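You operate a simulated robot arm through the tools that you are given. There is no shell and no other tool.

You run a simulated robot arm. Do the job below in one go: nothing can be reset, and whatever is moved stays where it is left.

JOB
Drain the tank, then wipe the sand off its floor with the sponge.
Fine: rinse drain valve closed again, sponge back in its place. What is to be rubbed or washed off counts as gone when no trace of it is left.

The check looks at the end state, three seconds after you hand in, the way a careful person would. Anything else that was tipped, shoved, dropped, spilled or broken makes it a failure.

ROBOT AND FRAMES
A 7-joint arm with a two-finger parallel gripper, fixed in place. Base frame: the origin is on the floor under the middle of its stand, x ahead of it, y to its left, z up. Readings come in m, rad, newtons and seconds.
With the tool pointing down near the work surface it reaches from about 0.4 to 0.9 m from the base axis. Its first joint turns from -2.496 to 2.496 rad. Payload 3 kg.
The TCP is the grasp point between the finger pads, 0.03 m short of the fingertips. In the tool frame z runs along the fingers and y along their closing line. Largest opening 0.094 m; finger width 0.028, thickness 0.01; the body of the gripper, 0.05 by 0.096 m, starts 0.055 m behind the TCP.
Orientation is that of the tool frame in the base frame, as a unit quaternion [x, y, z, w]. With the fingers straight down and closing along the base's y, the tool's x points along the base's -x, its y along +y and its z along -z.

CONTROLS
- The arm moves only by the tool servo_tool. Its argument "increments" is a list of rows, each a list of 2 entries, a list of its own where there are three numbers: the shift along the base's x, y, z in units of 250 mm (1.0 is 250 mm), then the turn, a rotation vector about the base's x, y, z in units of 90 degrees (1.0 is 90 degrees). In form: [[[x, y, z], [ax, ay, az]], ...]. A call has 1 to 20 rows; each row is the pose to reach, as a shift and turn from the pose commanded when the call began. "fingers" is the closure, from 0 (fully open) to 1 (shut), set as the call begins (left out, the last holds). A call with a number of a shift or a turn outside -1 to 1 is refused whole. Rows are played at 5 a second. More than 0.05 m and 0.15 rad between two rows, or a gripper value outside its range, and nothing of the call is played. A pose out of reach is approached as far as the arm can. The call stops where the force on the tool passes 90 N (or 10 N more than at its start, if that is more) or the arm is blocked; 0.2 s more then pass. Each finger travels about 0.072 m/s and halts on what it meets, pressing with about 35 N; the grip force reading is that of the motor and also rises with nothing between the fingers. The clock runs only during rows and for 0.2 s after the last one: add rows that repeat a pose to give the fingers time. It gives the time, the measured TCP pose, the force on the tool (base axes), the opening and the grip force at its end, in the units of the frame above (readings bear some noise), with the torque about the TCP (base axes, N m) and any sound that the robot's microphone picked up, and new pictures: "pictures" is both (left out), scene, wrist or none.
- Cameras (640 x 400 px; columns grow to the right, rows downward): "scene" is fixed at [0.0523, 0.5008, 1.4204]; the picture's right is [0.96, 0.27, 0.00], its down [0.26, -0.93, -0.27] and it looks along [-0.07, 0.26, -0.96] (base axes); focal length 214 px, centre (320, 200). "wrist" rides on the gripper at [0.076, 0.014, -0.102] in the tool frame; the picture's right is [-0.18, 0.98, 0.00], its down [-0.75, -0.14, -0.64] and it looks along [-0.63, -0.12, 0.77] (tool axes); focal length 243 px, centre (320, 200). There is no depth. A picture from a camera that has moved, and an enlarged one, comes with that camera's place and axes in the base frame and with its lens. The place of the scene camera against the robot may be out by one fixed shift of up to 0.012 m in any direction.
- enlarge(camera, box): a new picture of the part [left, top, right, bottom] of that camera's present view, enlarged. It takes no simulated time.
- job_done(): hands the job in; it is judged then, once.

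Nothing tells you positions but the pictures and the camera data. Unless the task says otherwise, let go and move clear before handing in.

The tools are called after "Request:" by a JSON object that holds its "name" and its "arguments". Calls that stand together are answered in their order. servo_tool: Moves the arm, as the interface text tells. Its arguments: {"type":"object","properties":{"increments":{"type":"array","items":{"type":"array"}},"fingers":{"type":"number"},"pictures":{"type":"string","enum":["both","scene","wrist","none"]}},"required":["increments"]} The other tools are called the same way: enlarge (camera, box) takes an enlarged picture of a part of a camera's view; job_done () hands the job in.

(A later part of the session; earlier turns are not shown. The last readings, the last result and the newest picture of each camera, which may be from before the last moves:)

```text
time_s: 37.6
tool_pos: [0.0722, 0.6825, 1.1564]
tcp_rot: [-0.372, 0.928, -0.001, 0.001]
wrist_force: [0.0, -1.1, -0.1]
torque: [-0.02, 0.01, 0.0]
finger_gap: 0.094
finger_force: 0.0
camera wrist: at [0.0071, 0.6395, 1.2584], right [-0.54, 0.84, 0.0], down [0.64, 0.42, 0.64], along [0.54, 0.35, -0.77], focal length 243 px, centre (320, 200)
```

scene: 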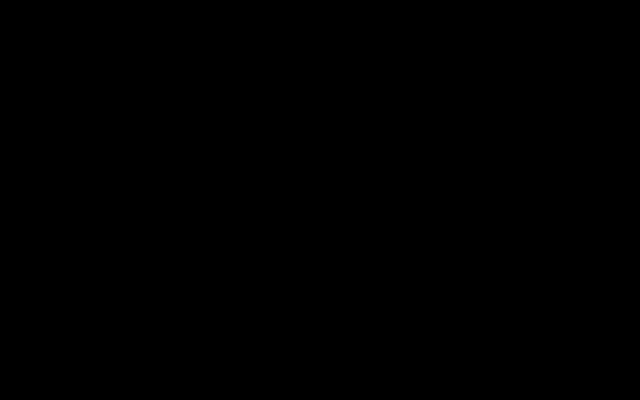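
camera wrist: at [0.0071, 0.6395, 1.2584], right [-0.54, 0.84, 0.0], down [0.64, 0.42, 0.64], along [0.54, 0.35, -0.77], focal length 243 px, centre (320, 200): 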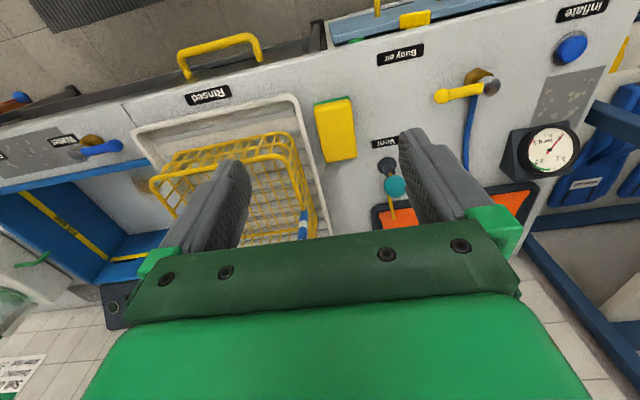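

The tool is straight again and the sponge is in view between the fingers (the arm itself blocks the fixed camera for now). I enlarge to place the sponge exactly.

Request:
{"name": "enlarge", "arguments": {"camera": "wrist", "box": [270, 70, 430, 170]}}

```text
4.00 times, centred on (350, 120) of wrist
camera zoom: at [0.0071, 0.6395, 1.2584], right [-0.54, 0.84, 0.0], down [0.64, 0.42, 0.64], along [0.54, 0.35, -0.77], focal length 970 px, centre (200, 520)
```

zoom: 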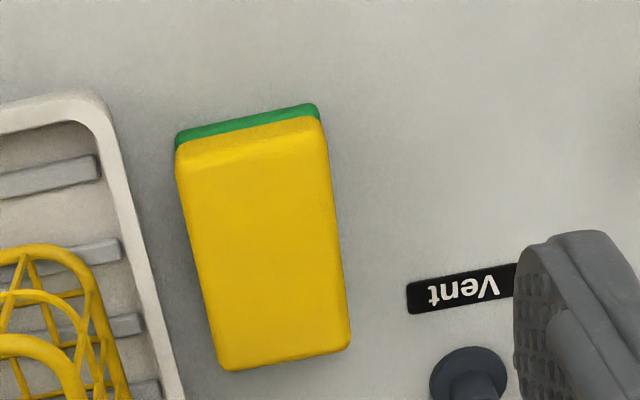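

Sponge centre is about (0.137, 0.755), 57 mm wide along the bench, about 90 mm deep, with the tray rim roughly 26 mm to its right. I set the fingers to about 75 mm and hover above it.

Request:
{"name": "servo_tool", "arguments": {"increments": [[[0.052, 0.059, -0.141], [0, 0, 0]], [[0.104, 0.118, -0.282], [0, 0, 0]], [[0.155, 0.177, -0.423], [0, 0, 0]], [[0.207, 0.236, -0.564], [0, 0, 0]], [[0.259, 0.295, -0.7], [0, 0, 0]], [[0.259, 0.295, -0.7], [0, 0, 0]]], "fingers": 0.2, "pictures": "both"}}

```text
time_s: 39.0
tool_pos: [0.1388, 0.7564, 0.9821]
tcp_rot: [-0.372, 0.928, -0.001, 0.001]
wrist_force: [0.1, 0.0, 0.3]
torque: [-0.02, 0.0, -0.02]
finger_gap: 0.0751
finger_force: 0.0
camera wrist: at [0.0731, 0.7128, 1.084], right [-0.54, 0.84, 0.0], down [0.64, 0.42, 0.64], along [0.54, 0.35, -0.77], focal length 243 px, centre (320, 200)
```

scene: 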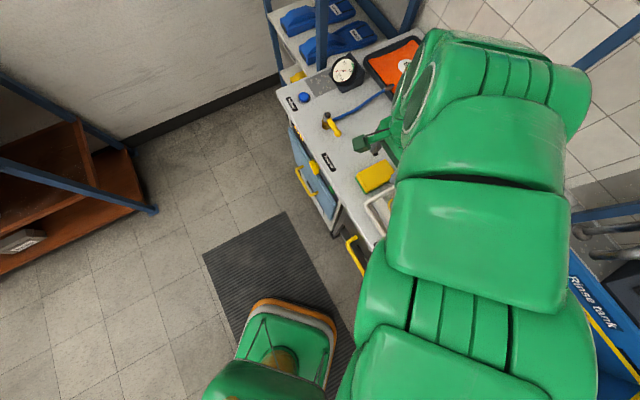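
wrist: 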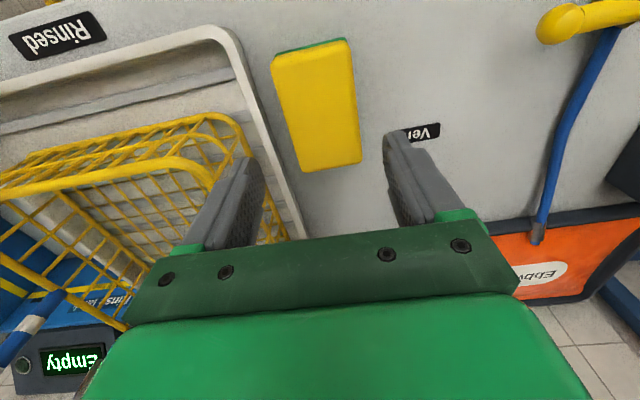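

The display on the tank now reads "Empty", and the sponge sits squarely between the fingers. I lower with a 3 mm shift away from the tray rim, then close on the sponge.

Request:
{"name": "servo_tool", "arguments": {"increments": [[[-0.008, 0.009, -0.1], [0, 0, 0]], [[-0.008, 0.009, -0.2], [0, 0, 0]], [[-0.008, 0.009, -0.28], [0, 0, 0]], [[-0.008, 0.009, -0.36], [0, 0, 0]], [[-0.008, 0.009, -0.36], [0, 0, 0]]], "pictures": "wrist"}}

```text
time_s: 40.2
tool_pos: [0.1366, 0.7572, 0.8915]
tcp_rot: [-0.371, 0.929, -0.001, 0.001]
wrist_force: [-4.5, -5.9, 11.1]
torque: [-0.57, -0.28, -0.29]
finger_gap: 0.0755
finger_force: 0.2
camera wrist: at [0.071, 0.7147, 0.9939], right [-0.54, 0.84, 0.0], down [0.64, 0.42, 0.64], along [0.54, 0.35, -0.77], focal length 243 px, centre (320, 200)
```

wrist: 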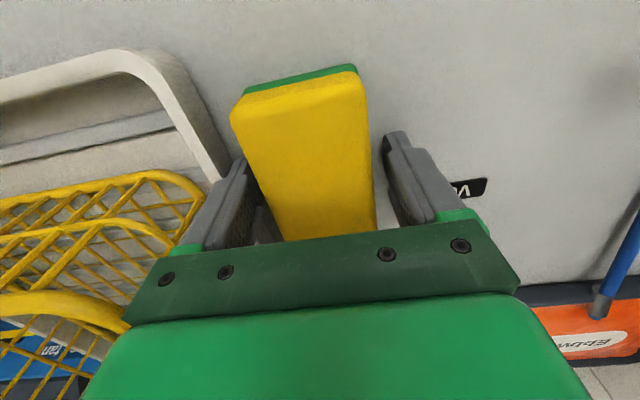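

There is an unexpected contact of about 11 N upward at the right-hand finger, most likely on the tray rim. I lift at once and look.

Request:
{"name": "servo_tool", "arguments": {"increments": [[[0, 0, 0.06], [0, 0, 0]], [[0, 0, 0.12], [0, 0, 0]], [[0, 0, 0.12], [0, 0, 0]]], "pictures": "wrist"}}

Request:
{"name": "enlarge", "arguments": {"camera": "wrist", "box": [130, 50, 430, 237]}}

Request:
{"name": "enlarge", "arguments": {"camera": "scene", "box": [330, 140, 450, 260]}}

```text
time_s: 41.0
tool_pos: [0.1368, 0.7582, 0.9215]
tcp_rot: [-0.371, 0.929, 0.0, 0.002]
wrist_force: [-0.7, 0.1, 0.1]
torque: [-0.02, -0.01, 0.01]
finger_gap: 0.0753
finger_force: 0.0
camera wrist: at [0.0706, 0.7147, 1.0246], right [-0.54, 0.84, 0.0], down [0.64, 0.42, 0.64], along [0.54, 0.35, -0.77], focal length 243 px, centre (320, 200)
```

wrist: 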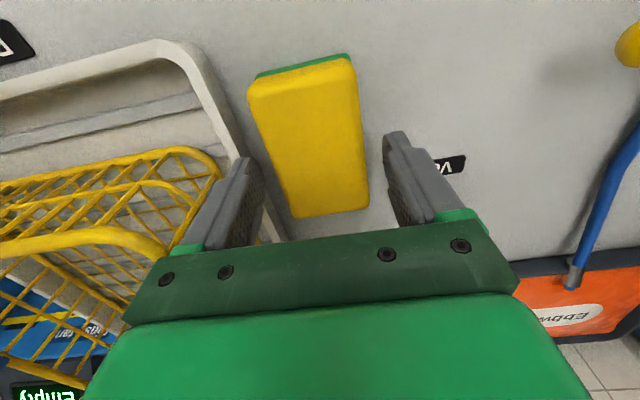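

```text
2.13 times, centred on (280, 144) of wrist
camera zoom: at [0.0706, 0.7147, 1.0246], right [-0.54, 0.84, 0.0], down [0.64, 0.42, 0.64], along [0.54, 0.35, -0.77], focal length 518 px, centre (405, 320)
```

zoom: 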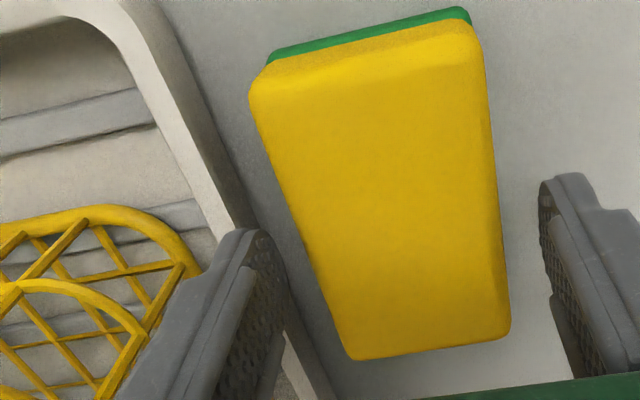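

```text
3.33 times, centred on (390, 200) of scene
camera zoom: at [0.0523, 0.5008, 1.4204], right [0.96, 0.27, 0.0], down [0.26, -0.93, -0.27], along [-0.07, 0.26, -0.96], focal length 715 px, centre (87, 200)
```

zoom: 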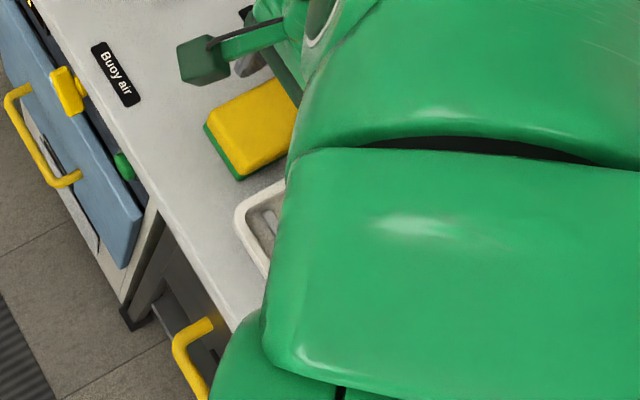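

The tray rim stands about 20 mm tall right beside the sponge, so a deep grip is too tight there. I take a shallow grip with the fingertips above the rim first, to slide the sponge 20 mm left into free space.

Request:
{"name": "servo_tool", "arguments": {"increments": [[[0, 0, -0.04], [0, 0, 0]], [[0, 0, -0.07], [0, 0, 0]], [[0, 0, -0.07], [0, 0, 0]]], "pictures": "none"}}

```text
time_s: 41.8
tool_pos: [0.135, 0.7581, 0.9039]
tcp_rot: [-0.371, 0.929, 0.0, 0.001]
wrist_force: [-0.7, -0.6, 0.7]
torque: [0.0, -0.02, -0.01]
finger_gap: 0.0749
finger_force: 0.1
```

No contact here. I close on the sponge's upper edge.

Request:
{"name": "servo_tool", "arguments": {"increments": [[[0, 0, 0], [0, 0, 0]], [[0, 0, 0], [0, 0, 0]], [[0, 0, 0], [0, 0, 0]], [[0, 0, 0], [0, 0, 0]]], "fingers": 1, "pictures": "wrist"}}

```text
time_s: 42.8
tool_pos: [0.1346, 0.7574, 0.9047]
tcp_rot: [-0.371, 0.929, 0.0, 0.001]
wrist_force: [-0.2, 0.0, 2.0]
torque: [0.03, -0.03, 0.08]
finger_gap: 0.0567
finger_force: 35.1
camera wrist: at [0.0698, 0.7149, 1.007], right [-0.54, 0.84, 0.0], down [0.64, 0.42, 0.64], along [0.54, 0.35, -0.77], focal length 243 px, centre (320, 200)
```

wrist: 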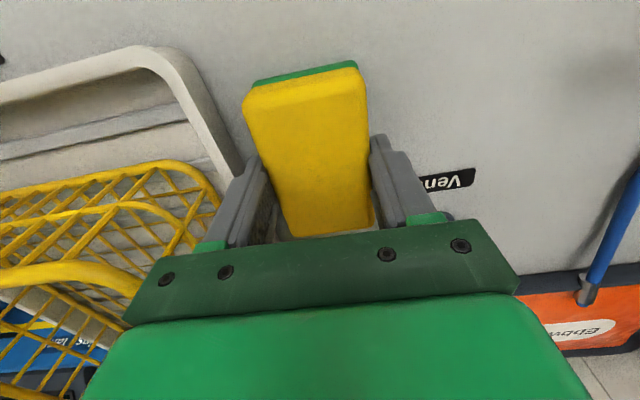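

The grip holds at 56.7 mm. I lift a little, shift 25 mm along the bench and set it down.

Request:
{"name": "servo_tool", "arguments": {"increments": [[[0, 0, 0.048], [0, 0, 0]], [[0, 0, 0.048], [0, 0, 0]], [[-0.035, 0.036, 0.048], [0, 0, 0]], [[-0.069, 0.0725, 0.048], [0, 0, 0]], [[-0.069, 0.0725, 0.024], [0, 0, 0]], [[-0.069, 0.0725, 0.003], [0, 0, 0]], [[-0.069, 0.0725, 0.003], [0, 0, 0]]], "pictures": "wrist"}}

```text
time_s: 44.4
tool_pos: [0.1175, 0.7767, 0.905]
tcp_rot: [-0.37, 0.929, -0.002, 0.001]
wrist_force: [0.6, -0.5, -0.7]
torque: [-0.04, 0.03, 0.0]
finger_gap: 0.0569
finger_force: 34.7
camera wrist: at [0.0532, 0.7335, 1.0079], right [-0.54, 0.84, 0.0], down [0.64, 0.42, 0.64], along [0.54, 0.35, -0.77], focal length 243 px, centre (320, 200)
```

wrist: 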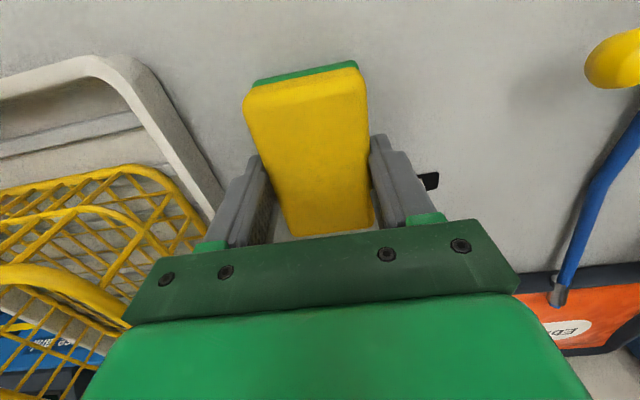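

The sponge now has room on both sides. I release it there, lower to a deeper grip and close again.

Request:
{"name": "servo_tool", "arguments": {"increments": [[[0, 0, -0.003], [0, 0, 0]], [[0, 0, -0.003], [0, 0, 0]], [[0, 0, -0.003], [0, 0, 0]], [[0, 0, -0.03], [0, 0, 0]], [[0, 0, -0.06], [0, 0, 0]], [[0, 0, -0.06], [0, 0, 0]]], "fingers": 0.2, "pictures": "wrist"}}

```text
time_s: 45.8
tool_pos: [0.119, 0.7761, 0.8902]
tcp_rot: [-0.371, 0.929, 0.001, 0.0]
wrist_force: [0.1, -0.8, 0.4]
torque: [-0.01, -0.02, 0.0]
finger_gap: 0.0753
finger_force: 0.0
camera wrist: at [0.0536, 0.7333, 0.9932], right [-0.54, 0.84, 0.0], down [0.64, 0.42, 0.64], along [0.54, 0.35, -0.77], focal length 243 px, centre (320, 200)
```

wrist: 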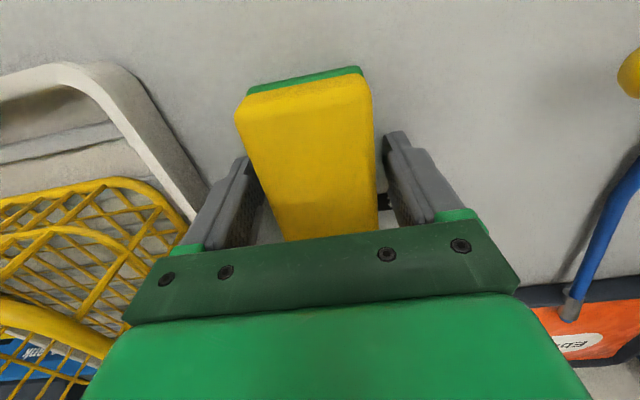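

Request:
{"name": "servo_tool", "arguments": {"increments": [[[0, 0, 0], [0, 0, 0]], [[0, 0, 0], [0, 0, 0]], [[0, 0, 0], [0, 0, 0]], [[0, 0, 0.1], [0, 0, 0]], [[0, 0, 0.2], [0, 0, 0]], [[0, 0, 0.2], [0, 0, 0]]], "fingers": 1, "pictures": "wrist"}}

```text
time_s: 47.2
tool_pos: [0.1176, 0.776, 0.9411]
tcp_rot: [-0.372, 0.928, 0.0, 0.001]
wrist_force: [-0.5, -1.0, -0.8]
torque: [0.02, 0.01, -0.01]
finger_gap: 0.0614
finger_force: 34.7
camera wrist: at [0.0528, 0.7327, 1.043], right [-0.54, 0.84, 0.0], down [0.64, 0.42, 0.64], along [0.54, 0.35, -0.77], focal length 243 px, centre (320, 200)
```

wrist: 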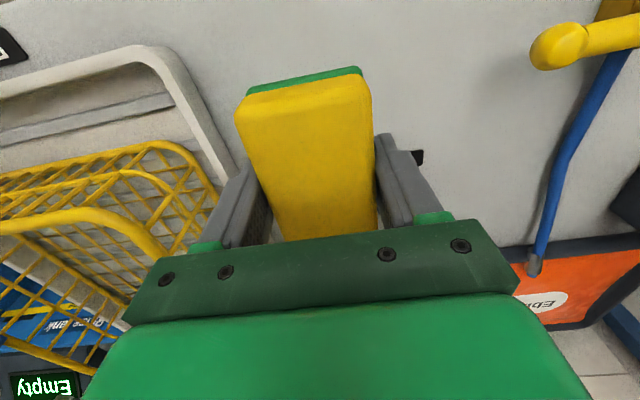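

The sponge is held firmly (about 40 mm from TCP to its underside). I raise it and carry it along the bench, on the robot side of the basket, to the tank.

Request:
{"name": "servo_tool", "arguments": {"increments": [[[0, 0, 0.18], [0, 0, 0]], [[0, 0, 0.36], [0, 0, 0]], [[0, 0, 0.54], [0, 0, 0]], [[0, 0, 0.72], [0, 0, 0]], [[0, 0, 0.88], [0, 0, 0]], [[0, 0, 0.88], [0, 0, 0]]], "pictures": "none"}}

Request:
{"name": "servo_tool", "arguments": {"increments": [[[0.12, -0.126, 0], [0, 0, 0]], [[0.24, -0.252, 0], [0, 0, 0]], [[0.36, -0.378, 0], [0, 0, 0]], [[0.48, -0.504, 0], [0, 0, 0]], [[0.6, -0.63, 0], [0, 0, 0]], [[0.72, -0.756, 0], [0, 0, 0]], [[0.838, -0.882, 0], [0, 0, 0]]], "pictures": "wrist"}}

```text
time_s: 48.6
tool_pos: [0.1165, 0.7704, 1.1387]
tcp_rot: [-0.371, 0.929, 0.0, 0.001]
wrist_force: [-0.7, 0.0, -0.8]
torque: [0.02, -0.03, -0.01]
finger_gap: 0.0611
finger_force: 35.1
out of reach, approached as far as the arm can: row 5, 6
```

```text
time_s: 50.2
tool_pos: [0.3286, 0.5495, 1.1406]
tcp_rot: [-0.371, 0.928, 0.0, 0.0]
wrist_force: [-0.4, -0.6, -1.0]
torque: [0.0, 0.01, -0.04]
finger_gap: 0.0615
finger_force: 35.0
camera wrist: at [0.263, 0.5068, 1.243], right [-0.54, 0.84, 0.0], down [0.64, 0.42, 0.64], along [0.54, 0.35, -0.77], focal length 243 px, centre (320, 200)
```

wrist: 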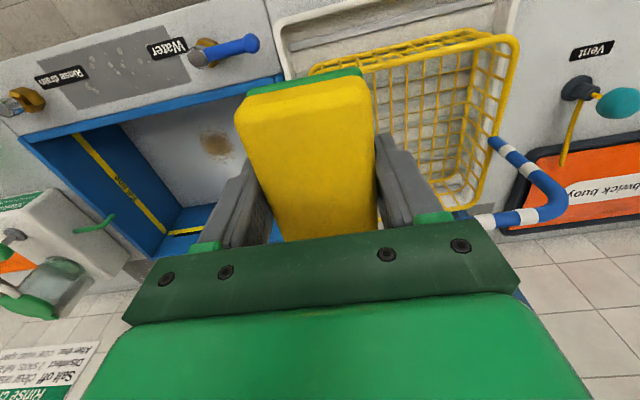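

Carrying works well, the sponge is level. I continue to above the tank, at the sand's position along the bench.

Request:
{"name": "servo_tool", "arguments": {"increments": [[[0.12, -0.126, 0], [0, 0, 0]], [[0.24, -0.252, 0], [0, 0, 0]], [[0.36, -0.378, 0], [0, 0, 0]], [[0.48, -0.504, 0], [0, 0, 0]], [[0.6, -0.63, 0], [0, 0, 0]], [[0.72, -0.756, 0], [0, 0, 0]], [[0.827, -0.87, 0], [0, 0, 0]], [[0.827, -0.87, 0], [0, 0, 0]]], "pictures": "both"}}

```text
time_s: 52.0
tool_pos: [0.5345, 0.332, 1.139]
tcp_rot: [-0.371, 0.929, -0.001, 0.001]
wrist_force: [0.0, 0.4, -0.6]
torque: [0.02, 0.02, 0.01]
finger_gap: 0.0612
finger_force: 35.2
camera wrist: at [0.4688, 0.2897, 1.2411], right [-0.54, 0.84, 0.0], down [0.64, 0.42, 0.64], along [0.54, 0.35, -0.77], focal length 243 px, centre (320, 200)
```

scene: 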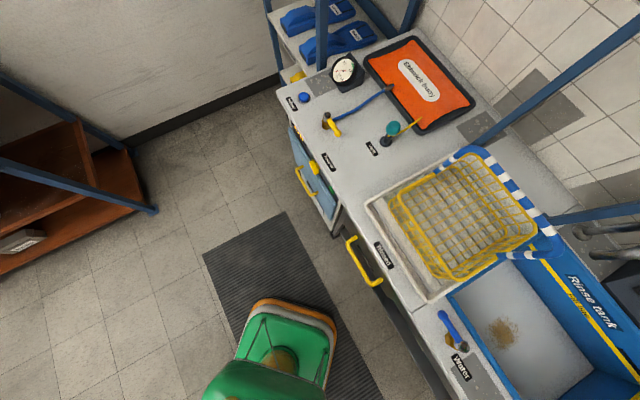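
wrist: 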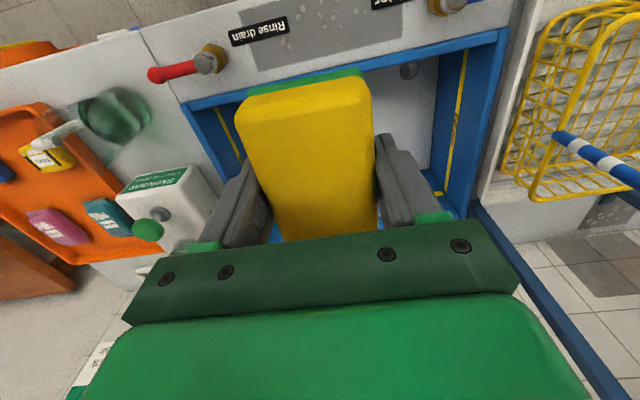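

The sponge is above the tank front; the sand lies at about (0.647, 0.4425), floor near z≈0.68. I move over the sand and go down part way.

Request:
{"name": "servo_tool", "arguments": {"increments": [[[0.113, 0.11, 0], [0, 0, 0]], [[0.227, 0.221, 0], [0, 0, 0]], [[0.34, 0.332, 0], [0, 0, 0]], [[0.4536, 0.4424, 0], [0, 0, 0]], [[0.4536, 0.4424, -0.18], [0, 0, 0]], [[0.4536, 0.4424, -0.36], [0, 0, 0]], [[0.4536, 0.4424, -0.54], [0, 0, 0]], [[0.4536, 0.4424, -0.72], [0, 0, 0]], [[0.4536, 0.4424, -0.72], [0, 0, 0]]], "pictures": "both"}}

```text
time_s: 54.0
tool_pos: [0.6465, 0.444, 0.9593]
tcp_rot: [-0.371, 0.929, -0.001, 0.0]
wrist_force: [-0.1, 0.1, -0.3]
torque: [0.0, 0.02, -0.01]
finger_gap: 0.0614
finger_force: 35.1
camera wrist: at [0.5808, 0.4012, 1.0615], right [-0.54, 0.84, 0.0], down [0.64, 0.42, 0.64], along [0.54, 0.35, -0.77], focal length 243 px, centre (320, 200)
```

scene: 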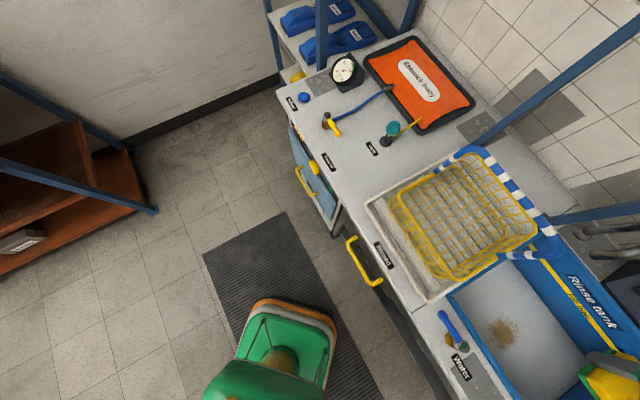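
wrist: 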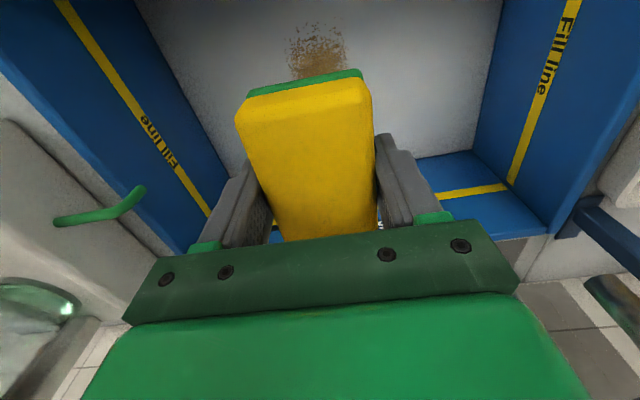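

The sand is directly ahead beneath the sponge; it spans roughly n=0.72–0.83 from the base across the bench. I lower to just above the floor.

Request:
{"name": "servo_tool", "arguments": {"increments": [[[0, 0, -0.17], [0, 0, 0]], [[0, 0, -0.34], [0, 0, 0]], [[0, 0, -0.5], [0, 0, 0]], [[0, 0, -0.66], [0, 0, 0]], [[0, 0, -0.8], [0, 0, 0]], [[0, 0, -0.8], [0, 0, 0]]], "pictures": "both"}}

```text
time_s: 55.4
tool_pos: [0.6489, 0.4446, 0.7579]
tcp_rot: [-0.372, 0.928, 0.001, 0.001]
wrist_force: [0.4, -0.3, 0.2]
torque: [-0.03, -0.02, -0.02]
finger_gap: 0.0613
finger_force: 34.9
camera wrist: at [0.5834, 0.401, 0.8606], right [-0.54, 0.84, 0.0], down [0.64, 0.42, 0.64], along [0.54, 0.35, -0.77], focal length 243 px, centre (320, 200)
```

scene: 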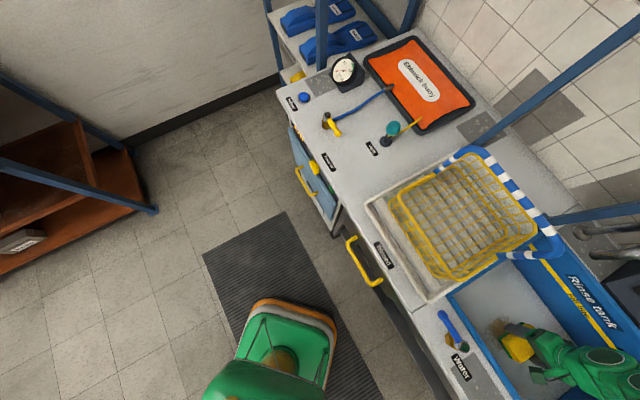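
wrist: 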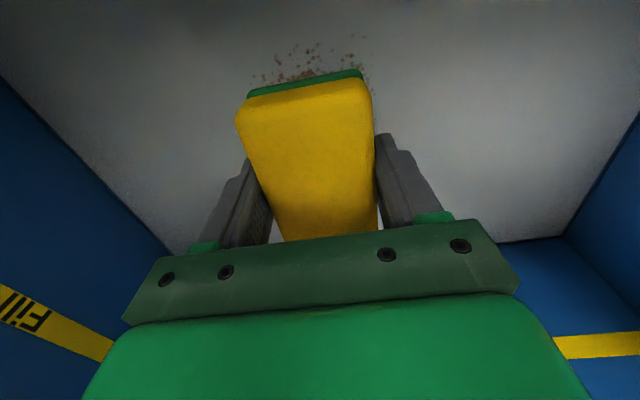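

Request:
{"name": "servo_tool", "arguments": {"increments": [[[0, 0, -0.04], [0, 0, 0]], [[0, 0, -0.08], [0, 0, 0]], [[0, 0, -0.12], [0, 0, 0]], [[0, 0, -0.14], [0, 0, 0]], [[0, 0, -0.14], [0, 0, 0]]], "pictures": "wrist"}}

```text
time_s: 56.6
tool_pos: [0.6464, 0.4431, 0.7238]
tcp_rot: [-0.371, 0.928, 0.0, 0.001]
wrist_force: [-0.5, 1.1, -0.8]
torque: [-0.01, 0.03, 0.01]
finger_gap: 0.0614
finger_force: 35.4
camera wrist: at [0.5821, 0.4007, 0.826], right [-0.54, 0.84, 0.0], down [0.64, 0.42, 0.64], along [0.54, 0.35, -0.77], focal length 243 px, centre (320, 200)
```

wrist: 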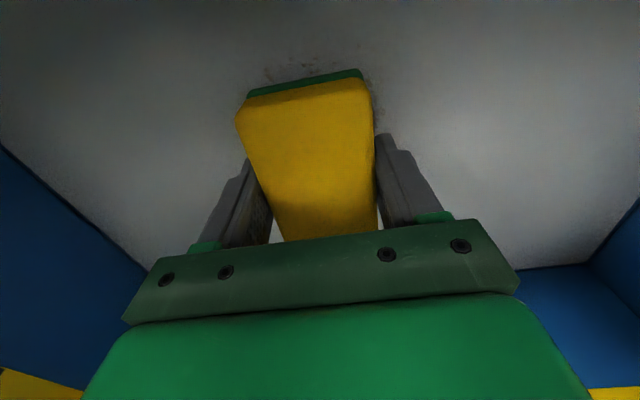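

Request:
{"name": "servo_tool", "arguments": {"increments": [[[0, 0, -0.012], [0, 0, 0]], [[0, 0, -0.02], [0, 0, 0]], [[0, 0, -0.02], [0, 0, 0]]], "pictures": "none"}}

Request:
{"name": "servo_tool", "arguments": {"increments": [[[0, 0, -0.006], [0, 0, 0]], [[0, 0, -0.012], [0, 0, 0]], [[0, 0, -0.012], [0, 0, 0]]], "pictures": "none"}}

```text
time_s: 57.4
tool_pos: [0.646, 0.4434, 0.7183]
tcp_rot: [-0.371, 0.929, -0.001, 0.002]
wrist_force: [-0.3, 0.3, 0.3]
torque: [-0.04, 0.0, -0.02]
finger_gap: 0.0615
finger_force: 34.8
```

```text
time_s: 58.2
tool_pos: [0.6476, 0.4435, 0.7171]
tcp_rot: [-0.371, 0.928, -0.001, 0.001]
wrist_force: [0.2, 0.4, -0.4]
torque: [0.0, -0.02, 0.03]
finger_gap: 0.0614
finger_force: 34.9
```

Request:
{"name": "servo_tool", "arguments": {"increments": [[[0, 0, -0.006], [0, 0, 0]], [[0, 0, -0.012], [0, 0, 0]], [[0, 0, -0.012], [0, 0, 0]]], "pictures": "none"}}

Request:
{"name": "servo_tool", "arguments": {"increments": [[[0, 0, -0.006], [0, 0, 0]], [[0, 0, -0.012], [0, 0, 0]], [[0, 0, -0.012], [0, 0, 0]]], "pictures": "wrist"}}

```text
time_s: 59.0
tool_pos: [0.6477, 0.443, 0.7131]
tcp_rot: [-0.372, 0.928, -0.001, 0.001]
wrist_force: [-0.1, -1.1, 0.6]
torque: [-0.02, -0.03, -0.01]
finger_gap: 0.0613
finger_force: 35.0
```

```text
time_s: 59.8
tool_pos: [0.6487, 0.4433, 0.7105]
tcp_rot: [-0.372, 0.928, 0.0, 0.001]
wrist_force: [-3.8, -1.5, 7.8]
torque: [0.1, 0.38, 0.07]
finger_gap: 0.0614
finger_force: 35.1
camera wrist: at [0.5823, 0.4008, 0.8127], right [-0.54, 0.84, 0.0], down [0.64, 0.42, 0.64], along [0.54, 0.35, -0.77], focal length 243 px, centre (320, 200)
```

wrist: 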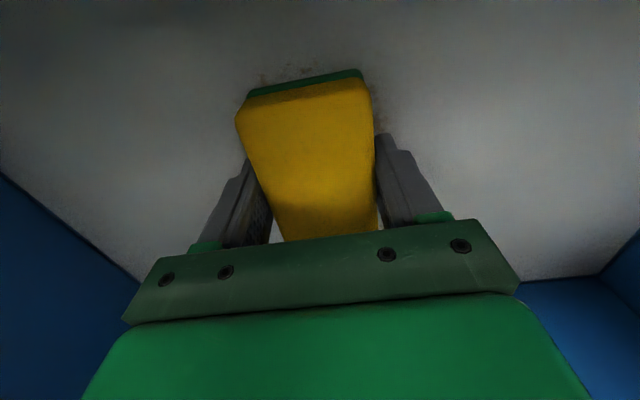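

Contact with the floor at TCP z≈0.711. I press very slightly more and wipe along the bench direction over the patch.

Request:
{"name": "servo_tool", "arguments": {"increments": [[[0, 0, -0.004], [0, 0, 0]], [[0.0827, -0.087, -0.004], [0, 0, 0]], [[0.165, -0.174, -0.004], [0, 0, 0]], [[0.0827, -0.087, -0.004], [0, 0, 0]], [[0, 0, -0.004], [0, 0, 0]], [[-0.0827, 0.087, -0.004], [0, 0, 0]], [[-0.165, 0.174, -0.004], [0, 0, 0]], [[-0.0827, 0.087, -0.004], [0, 0, 0]], [[0, 0, -0.004], [0, 0, 0]]], "pictures": "both"}}

```text
time_s: 61.8
tool_pos: [0.647, 0.4457, 0.7101]
tcp_rot: [-0.372, 0.928, 0.0, 0.001]
wrist_force: [-17.9, 16.6, 38.2]
torque: [0.12, 0.85, -1.06]
finger_gap: 0.0609
finger_force: 34.8
camera wrist: at [0.5813, 0.4035, 0.8126], right [-0.54, 0.84, 0.0], down [0.64, 0.42, 0.65], along [0.54, 0.35, -0.76], focal length 243 px, centre (320, 200)
```

scene: 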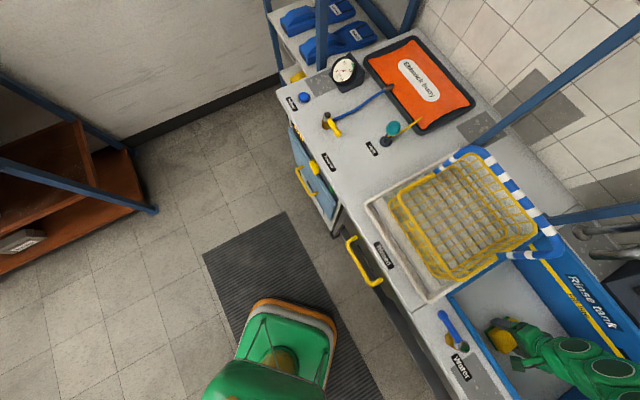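
wrist: 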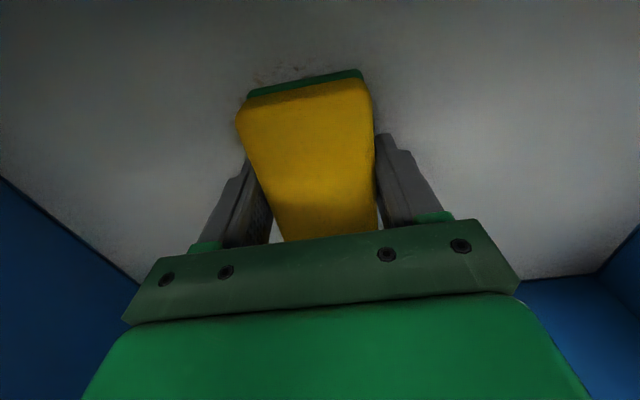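

Wiping force is fine (about 38 N down), though I ease it slightly. Next passes cover the near and far strips of the patch.

Request:
{"name": "servo_tool", "arguments": {"increments": [[[-0.035, -0.033, 0.002], [0, 0, 0]], [[-0.0725, -0.0689, 0.002], [0, 0, 0]], [[0.0045, -0.15, 0.002], [0, 0, 0]], [[0.0815, -0.231, 0.002], [0, 0, 0]], [[0.0045, -0.15, 0.002], [0, 0, 0]], [[-0.0725, -0.0689, 0.002], [0, 0, 0]], [[-0.1495, 0.0121, 0.002], [0, 0, 0]], [[-0.2265, 0.0931, 0.002], [0, 0, 0]], [[-0.1495, 0.0121, 0.002], [0, 0, 0]], [[-0.077, 0.081, 0.002], [0, 0, 0]], [[-0.0815, 0.231, 0.002], [0, 0, 0]], [[-0.0045, 0.15, 0.002], [0, 0, 0]], [[0.0725, 0.0689, 0.002], [0, 0, 0]], [[0.1495, -0.0121, 0.002], [0, 0, 0]], [[0.2265, -0.0931, 0.002], [0, 0, 0]], [[0.1495, -0.0121, 0.002], [0, 0, 0]], [[0.0725, 0.0689, 0.002], [0, 0, 0]], [[0, 0, 0.002], [0, 0, 0]]], "pictures": "both"}}

```text
time_s: 63.8
tool_pos: [0.596, 0.4629, 0.7115]
tcp_rot: [-0.374, 0.927, 0.002, -0.001]
wrist_force: [-7.6, -4.5, 19.6]
torque: [-0.72, -0.18, -0.46]
finger_gap: 0.0611
finger_force: 34.8
stopped in row 9: the force on the tool passed its limit at 103 N (the readings are from after the stop); the commanded pose is now the measured one
camera wrist: at [0.5311, 0.4201, 0.813], right [-0.55, 0.84, 0.01], down [0.64, 0.42, 0.64], along [0.53, 0.36, -0.77], focal length 243 px, centre (320, 200)
```

scene: 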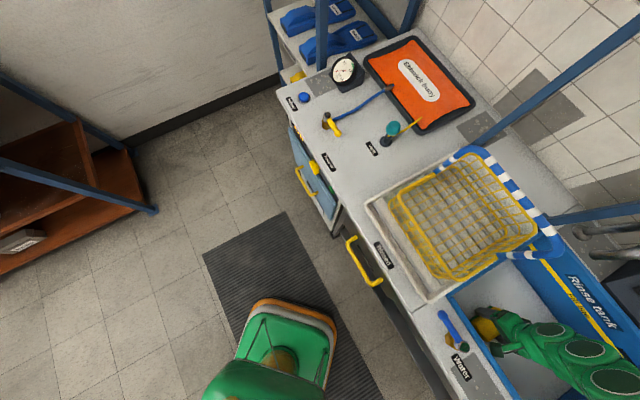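
wrist: 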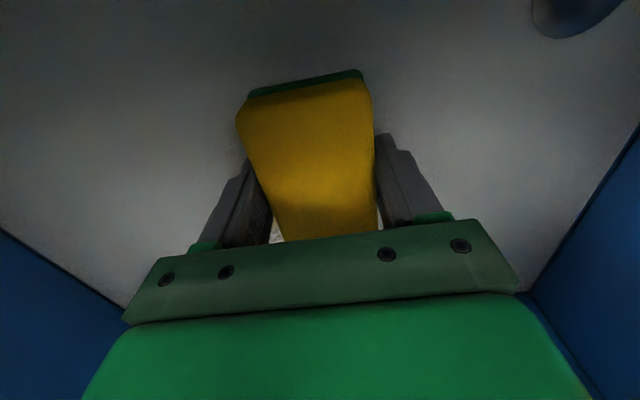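

The motion stopped on a force spike during the near strip. I look closely at what might be touching.

Request:
{"name": "enlarge", "arguments": {"camera": "scene", "box": [430, 270, 590, 390]}}

Request:
{"name": "enlarge", "arguments": {"camera": "wrist", "box": [200, 30, 440, 250]}}

```text
3.33 times, centred on (510, 330) of scene
camera zoom: at [0.0523, 0.5008, 1.4204], right [0.96, 0.27, 0.0], down [0.26, -0.93, -0.27], along [-0.07, 0.26, -0.96], focal length 715 px, centre (-313, -233)
```

zoom: 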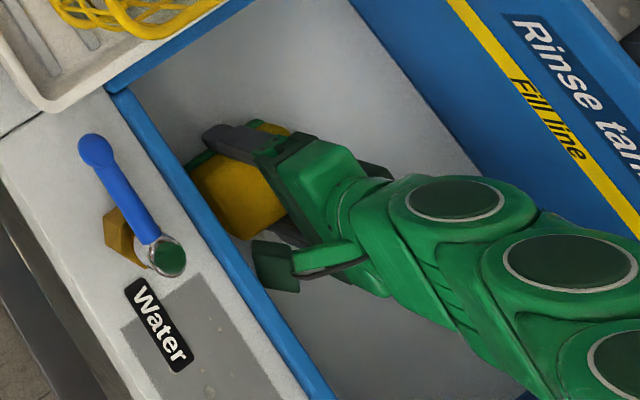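

```text
1.82 times, centred on (320, 140) of wrist
camera zoom: at [0.5311, 0.4201, 0.813], right [-0.55, 0.84, 0.01], down [0.64, 0.42, 0.64], along [0.53, 0.36, -0.77], focal length 441 px, centre (320, 309)
```

zoom: 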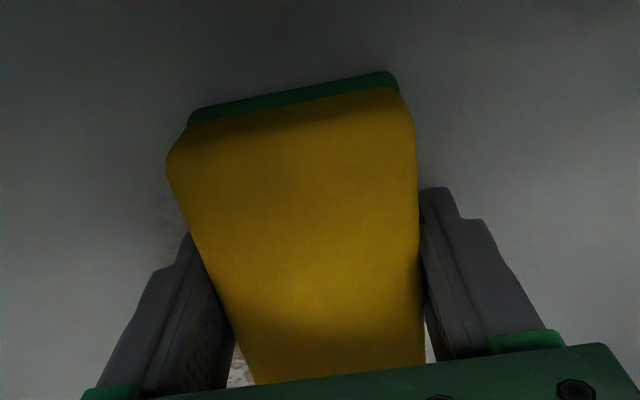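

Nothing appears to be touching other than the sponge on the floor, so it was likely the sponge catching at the reversal. I continue with the middle and far strips with no extra press.

Request:
{"name": "servo_tool", "arguments": {"increments": [[[0, 0, 0], [0, 0, 0]], [[0.0363, 0.0345, 0], [0, 0, 0]], [[0.0587, 0.0834, 0], [0, 0, 0]], [[0.095, 0.1179, 0], [0, 0, 0]], [[0.1312, 0.1523, 0], [0, 0, 0]], [[0.2001, 0.0798, 0], [0, 0, 0]], [[0.269, 0.0073, 0], [0, 0, 0]], [[0.3379, -0.0652, 0], [0, 0, 0]], [[0.4068, -0.1377, 0], [0, 0, 0]], [[0.4482, -0.1812, 0], [0, 0, 0]], [[0.3793, -0.1087, 0], [0, 0, 0]], [[0.3104, -0.0362, 0], [0, 0, 0]], [[0.2415, 0.0363, 0], [0, 0, 0]]], "pictures": "both"}}

```text
time_s: 64.7
tool_pos: [0.6106, 0.4836, 0.7105]
tcp_rot: [-0.373, 0.928, 0.001, -0.003]
wrist_force: [-14.0, -9.6, 30.1]
torque: [-0.44, -0.69, -0.48]
finger_gap: 0.0613
finger_force: 35.2
stopped in row 4: the force on the tool passed its limit at 118 N (the readings are from after the stop); the commanded pose is now the measured one
camera wrist: at [0.5473, 0.441, 0.8135], right [-0.55, 0.84, 0.0], down [0.65, 0.42, 0.64], along [0.53, 0.35, -0.77], focal length 243 px, centre (320, 200)
```

scene: 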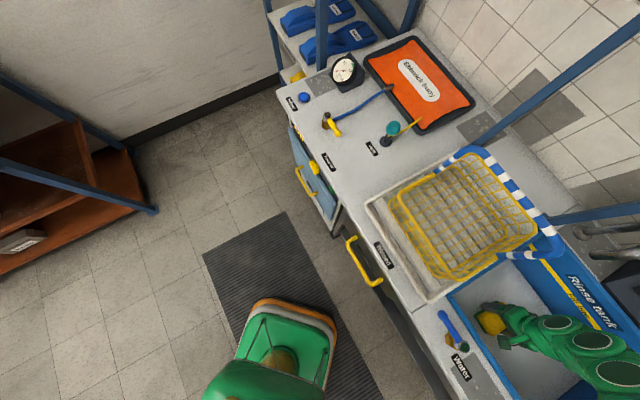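
wrist: 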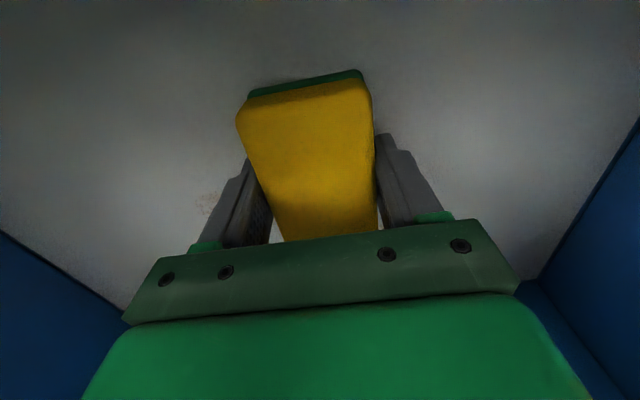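

Friction spikes show I am pressing too hard for the stiff contact. I lift straight up to see what is left of the sand.

Request:
{"name": "servo_tool", "arguments": {"increments": [[[0, 0, 0.04], [0, 0, 0]], [[0.06, -0.06, 0.2], [0, 0, 0]], [[0.12, -0.12, 0.4], [0, 0, 0]], [[0.15, -0.16, 0.6], [0, 0, 0]], [[0.15, -0.16, 0.8], [0, 0, 0]], [[0.15, -0.16, 0.98], [0, 0, 0]], [[0.15, -0.16, 0.98], [0, 0, 0]]], "pictures": "both"}}

Request:
{"name": "enlarge", "arguments": {"camera": "scene", "box": [440, 270, 600, 390]}}

Request:
{"name": "enlarge", "arguments": {"camera": "wrist", "box": [160, 0, 500, 190]}}

```text
refused: row 3 steps farther than a row can; nothing moved
```

```text
3.33 times, centred on (520, 330) of scene
camera zoom: at [0.0523, 0.5008, 1.4204], right [0.96, 0.27, 0.0], down [0.26, -0.93, -0.27], along [-0.07, 0.26, -0.96], focal length 715 px, centre (-347, -233)
```

zoom: 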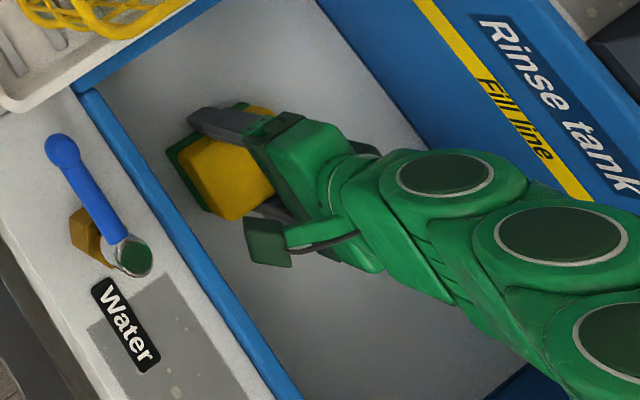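

```text
1.88 times, centred on (330, 95) of wrist
camera zoom: at [0.5473, 0.441, 0.8135], right [-0.55, 0.84, 0.0], down [0.65, 0.42, 0.64], along [0.53, 0.35, -0.77], focal length 457 px, centre (301, 398)
```

zoom: 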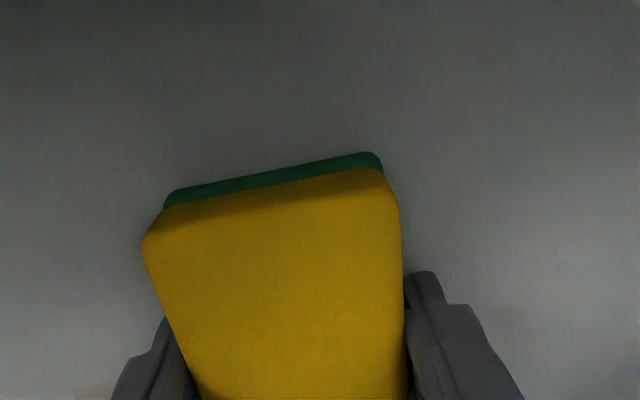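

The near part looks clean already. I lift with smaller row steps.

Request:
{"name": "servo_tool", "arguments": {"increments": [[[0, 0, 0.04], [0, 0, 0]], [[0.05, -0.05, 0.18], [0, 0, 0]], [[0.1, -0.1, 0.34], [0, 0, 0]], [[0.15, -0.16, 0.5], [0, 0, 0]], [[0.15, -0.16, 0.68], [0, 0, 0]], [[0.15, -0.16, 0.84], [0, 0, 0]], [[0.15, -0.16, 0.98], [0, 0, 0]], [[0.15, -0.16, 0.98], [0, 0, 0]]], "pictures": "both"}}

Request:
{"name": "enlarge", "arguments": {"camera": "scene", "box": [440, 270, 600, 390]}}

Request:
{"name": "enlarge", "arguments": {"camera": "wrist", "box": [160, 0, 500, 190]}}

```text
time_s: 66.5
tool_pos: [0.6507, 0.4432, 0.9538]
tcp_rot: [-0.373, 0.928, 0.001, -0.003]
wrist_force: [0.5, -0.6, -0.7]
torque: [0.01, -0.01, 0.0]
finger_gap: 0.0612
finger_force: 35.0
camera wrist: at [0.5857, 0.4002, 1.0574], right [-0.55, 0.84, 0.0], down [0.65, 0.42, 0.64], along [0.53, 0.35, -0.77], focal length 243 px, centre (320, 200)
```

scene: 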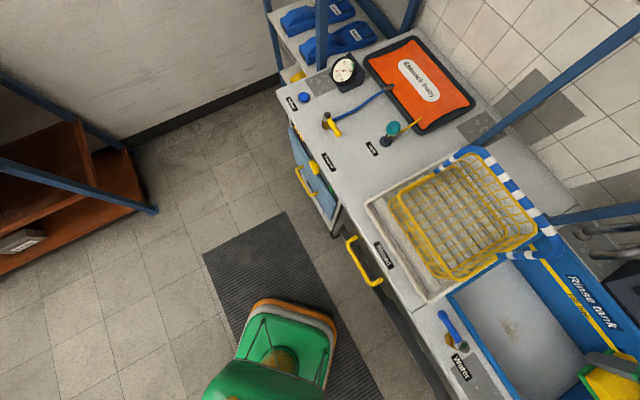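
wrist: 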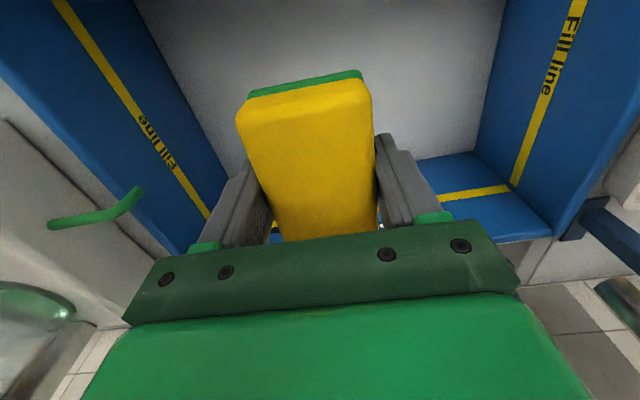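

```text
3.33 times, centred on (520, 330) of scene
camera zoom: at [0.0523, 0.5008, 1.4204], right [0.96, 0.27, 0.0], down [0.26, -0.93, -0.27], along [-0.07, 0.26, -0.96], focal length 715 px, centre (-347, -233)
```

zoom: 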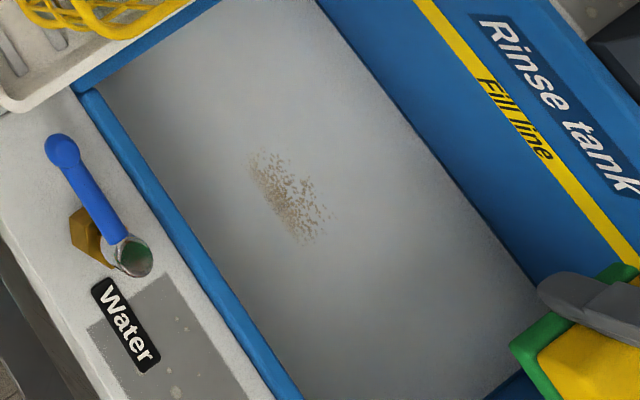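

```text
1.88 times, centred on (330, 95) of wrist
camera zoom: at [0.5857, 0.4002, 1.0574], right [-0.55, 0.84, 0.0], down [0.65, 0.42, 0.64], along [0.53, 0.35, -0.77], focal length 457 px, centre (301, 398)
```

zoom: 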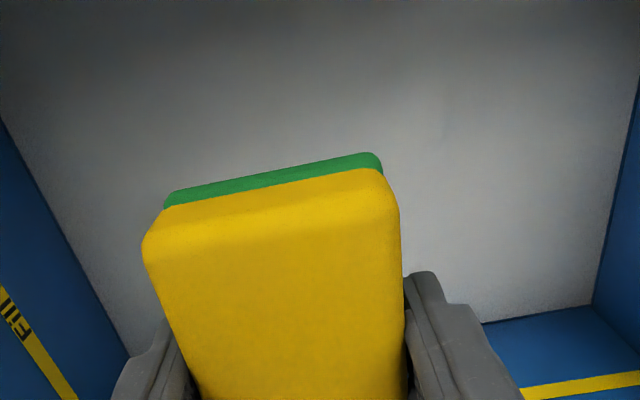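

More than half the sand is gone; a strip remains at about n=0.79–0.84, e=-0.175…-0.085 (bench axes). I go down again a little farther back and to the left of it.

Request:
{"name": "servo_tool", "arguments": {"increments": [[[-0.03, 0.158, 0], [0, -0.004, -0.002]], [[-0.059, 0.316, 0], [0, -0.004, -0.002]], [[-0.059, 0.316, -0.19], [0, -0.004, -0.002]], [[-0.059, 0.316, -0.38], [0, -0.004, -0.002]], [[-0.059, 0.316, -0.57], [0, -0.004, -0.002]], [[-0.059, 0.316, -0.75], [0, -0.004, -0.002]], [[-0.059, 0.316, -0.9], [0, -0.004, -0.002]], [[-0.059, 0.316, -0.9], [0, -0.004, -0.002]]], "pictures": "wrist"}}

```text
time_s: 68.3
tool_pos: [0.6363, 0.5231, 0.7284]
tcp_rot: [-0.371, 0.928, 0.0, 0.0]
wrist_force: [-0.2, 0.4, -0.1]
torque: [0.02, -0.02, -0.03]
finger_gap: 0.0613
finger_force: 35.2
camera wrist: at [0.5705, 0.4801, 0.8321], right [-0.54, 0.84, 0.0], down [0.64, 0.42, 0.64], along [0.54, 0.35, -0.77], focal length 243 px, centre (320, 200)
```

wrist: 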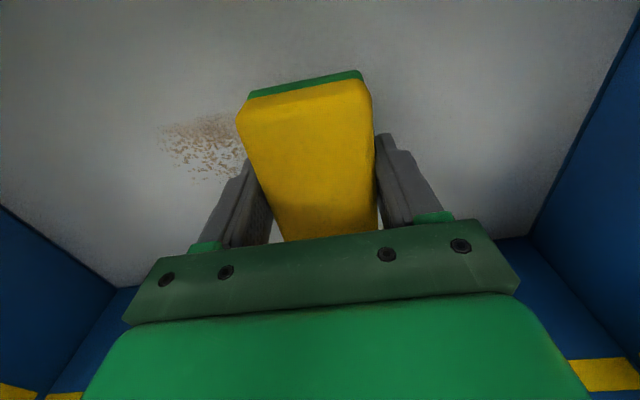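

Remaining sand lies just right of the sponge and within its width. I lower to light contact.

Request:
{"name": "servo_tool", "arguments": {"increments": [[[0, 0, -0.03], [0, 0, 0]], [[0, 0, -0.06], [0, 0, 0]], [[0, 0, -0.074], [0, 0, 0]], [[0, 0, -0.074], [0, 0, 0]]], "pictures": "none"}}

```text
time_s: 69.3
tool_pos: [0.6355, 0.5232, 0.7116]
tcp_rot: [-0.371, 0.928, -0.001, -0.001]
wrist_force: [0.6, -0.9, -0.2]
torque: [0.02, 0.0, -0.04]
finger_gap: 0.061
finger_force: 35.1
```

Request:
{"name": "servo_tool", "arguments": {"increments": [[[0, 0, -0.004], [0, 0, 0]], [[0, 0, -0.004], [0, 0, 0]]], "pictures": "none"}}

Request:
{"name": "servo_tool", "arguments": {"increments": [[[0, 0, -0.003], [0, 0, 0]], [[0, 0, -0.003], [0, 0, 0]]], "pictures": "none"}}

```text
time_s: 69.9
tool_pos: [0.6351, 0.5227, 0.7109]
tcp_rot: [-0.372, 0.928, 0.001, 0.0]
wrist_force: [-0.6, -1.2, 6.0]
torque: [0.03, -0.06, -0.01]
finger_gap: 0.0613
finger_force: 34.7
```

```text
time_s: 70.5
tool_pos: [0.6359, 0.5227, 0.7095]
tcp_rot: [-0.371, 0.929, 0.0, 0.0]
wrist_force: [-8.1, -11.6, 28.5]
torque: [-0.28, 0.56, 0.2]
finger_gap: 0.061
finger_force: 34.5
```

Good contact. I sweep slowly along the bench over the remaining strip.

Request:
{"name": "servo_tool", "arguments": {"increments": [[[0.0413, -0.0435, 0.001], [0, 0, 0]], [[0.0827, -0.087, 0.001], [0, 0, 0]], [[0.124, -0.1305, 0.001], [0, 0, 0]], [[0.1654, -0.174, 0.001], [0, 0, 0]], [[0.2067, -0.2175, 0.001], [0, 0, 0]], [[0.248, -0.261, 0.001], [0, 0, 0]], [[0.2894, -0.3045, 0.001], [0, 0, 0]], [[0.3307, -0.348, 0.001], [0, 0, 0]], [[0.372, -0.3915, 0.001], [0, 0, 0]], [[0.4134, -0.435, 0.001], [0, 0, 0]]], "pictures": "wrist"}}

```text
time_s: 71.6
tool_pos: [0.6795, 0.4766, 0.7107]
tcp_rot: [-0.372, 0.928, 0.001, 0.001]
wrist_force: [-0.4, 0.4, 0.4]
torque: [-0.04, 0.01, -0.01]
finger_gap: 0.0612
finger_force: 35.4
stopped in row 5: the force on the tool passed its limit at 99 N (the readings are from after the stop); the commanded pose is now the measured one
camera wrist: at [0.6148, 0.4338, 0.8128], right [-0.55, 0.84, 0.0], down [0.64, 0.42, 0.64], along [0.54, 0.35, -0.77], focal length 243 px, centre (320, 200)
```

wrist: 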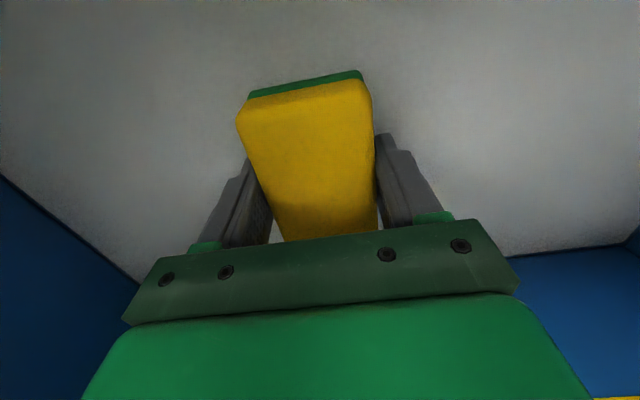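

A chatter spike stopped it part way. I go on from here with only a light touch.

Request:
{"name": "servo_tool", "arguments": {"increments": [[[0, 0, -0.002], [0, 0, 0]], [[0.0413, -0.0435, -0.002], [0, 0, 0]], [[0.0827, -0.087, -0.002], [0, 0, 0]], [[0.124, -0.1305, -0.002], [0, 0, 0]], [[0.1654, -0.174, -0.002], [0, 0, 0]], [[0.2067, -0.2175, -0.002], [0, 0, 0]]], "pictures": "wrist"}}

```text
time_s: 73.0
tool_pos: [0.7329, 0.4204, 0.7094]
tcp_rot: [-0.371, 0.928, 0.001, 0.002]
wrist_force: [-9.9, 13.9, 42.5]
torque: [-0.31, 0.58, -0.61]
finger_gap: 0.061
finger_force: 35.0
camera wrist: at [0.6674, 0.3781, 0.8126], right [-0.54, 0.84, 0.0], down [0.64, 0.42, 0.64], along [0.54, 0.35, -0.76], focal length 243 px, centre (320, 200)
```

wrist: 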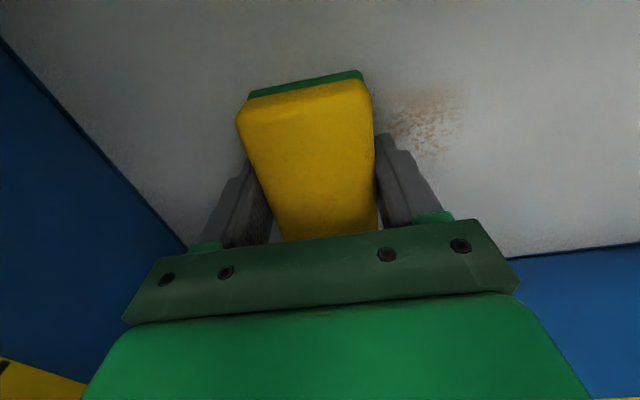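

The strip is fading but not gone. I sweep back and forth over it with light pressure.

Request:
{"name": "servo_tool", "arguments": {"increments": [[[0, 0, 0.003], [0, 0, 0]], [[-0.0413, 0.0435, 0.003], [0, 0, 0]], [[-0.0827, 0.087, 0.003], [0, 0, 0]], [[-0.124, 0.1305, 0.003], [0, 0, 0]], [[-0.1654, 0.174, 0.003], [0, 0, 0]], [[-0.2067, 0.2175, 0.003], [0, 0, 0]], [[-0.248, 0.261, 0.003], [0, 0, 0]], [[-0.2894, 0.3045, 0.003], [0, 0, 0]]], "pictures": "wrist"}}

```text
time_s: 74.8
tool_pos: [0.6586, 0.4991, 0.7116]
tcp_rot: [-0.371, 0.928, 0.001, 0.001]
wrist_force: [9.2, -9.2, 16.6]
torque: [-0.83, -0.47, 0.23]
finger_gap: 0.0614
finger_force: 35.2
camera wrist: at [0.5936, 0.4557, 0.8128], right [-0.55, 0.84, 0.0], down [0.64, 0.42, 0.64], along [0.54, 0.35, -0.77], focal length 243 px, centre (320, 200)
```

wrist: 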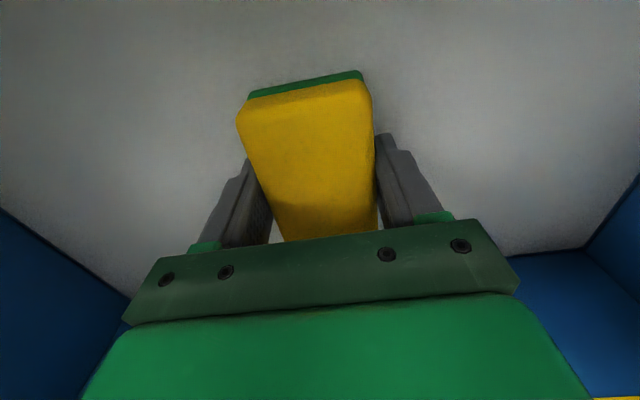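

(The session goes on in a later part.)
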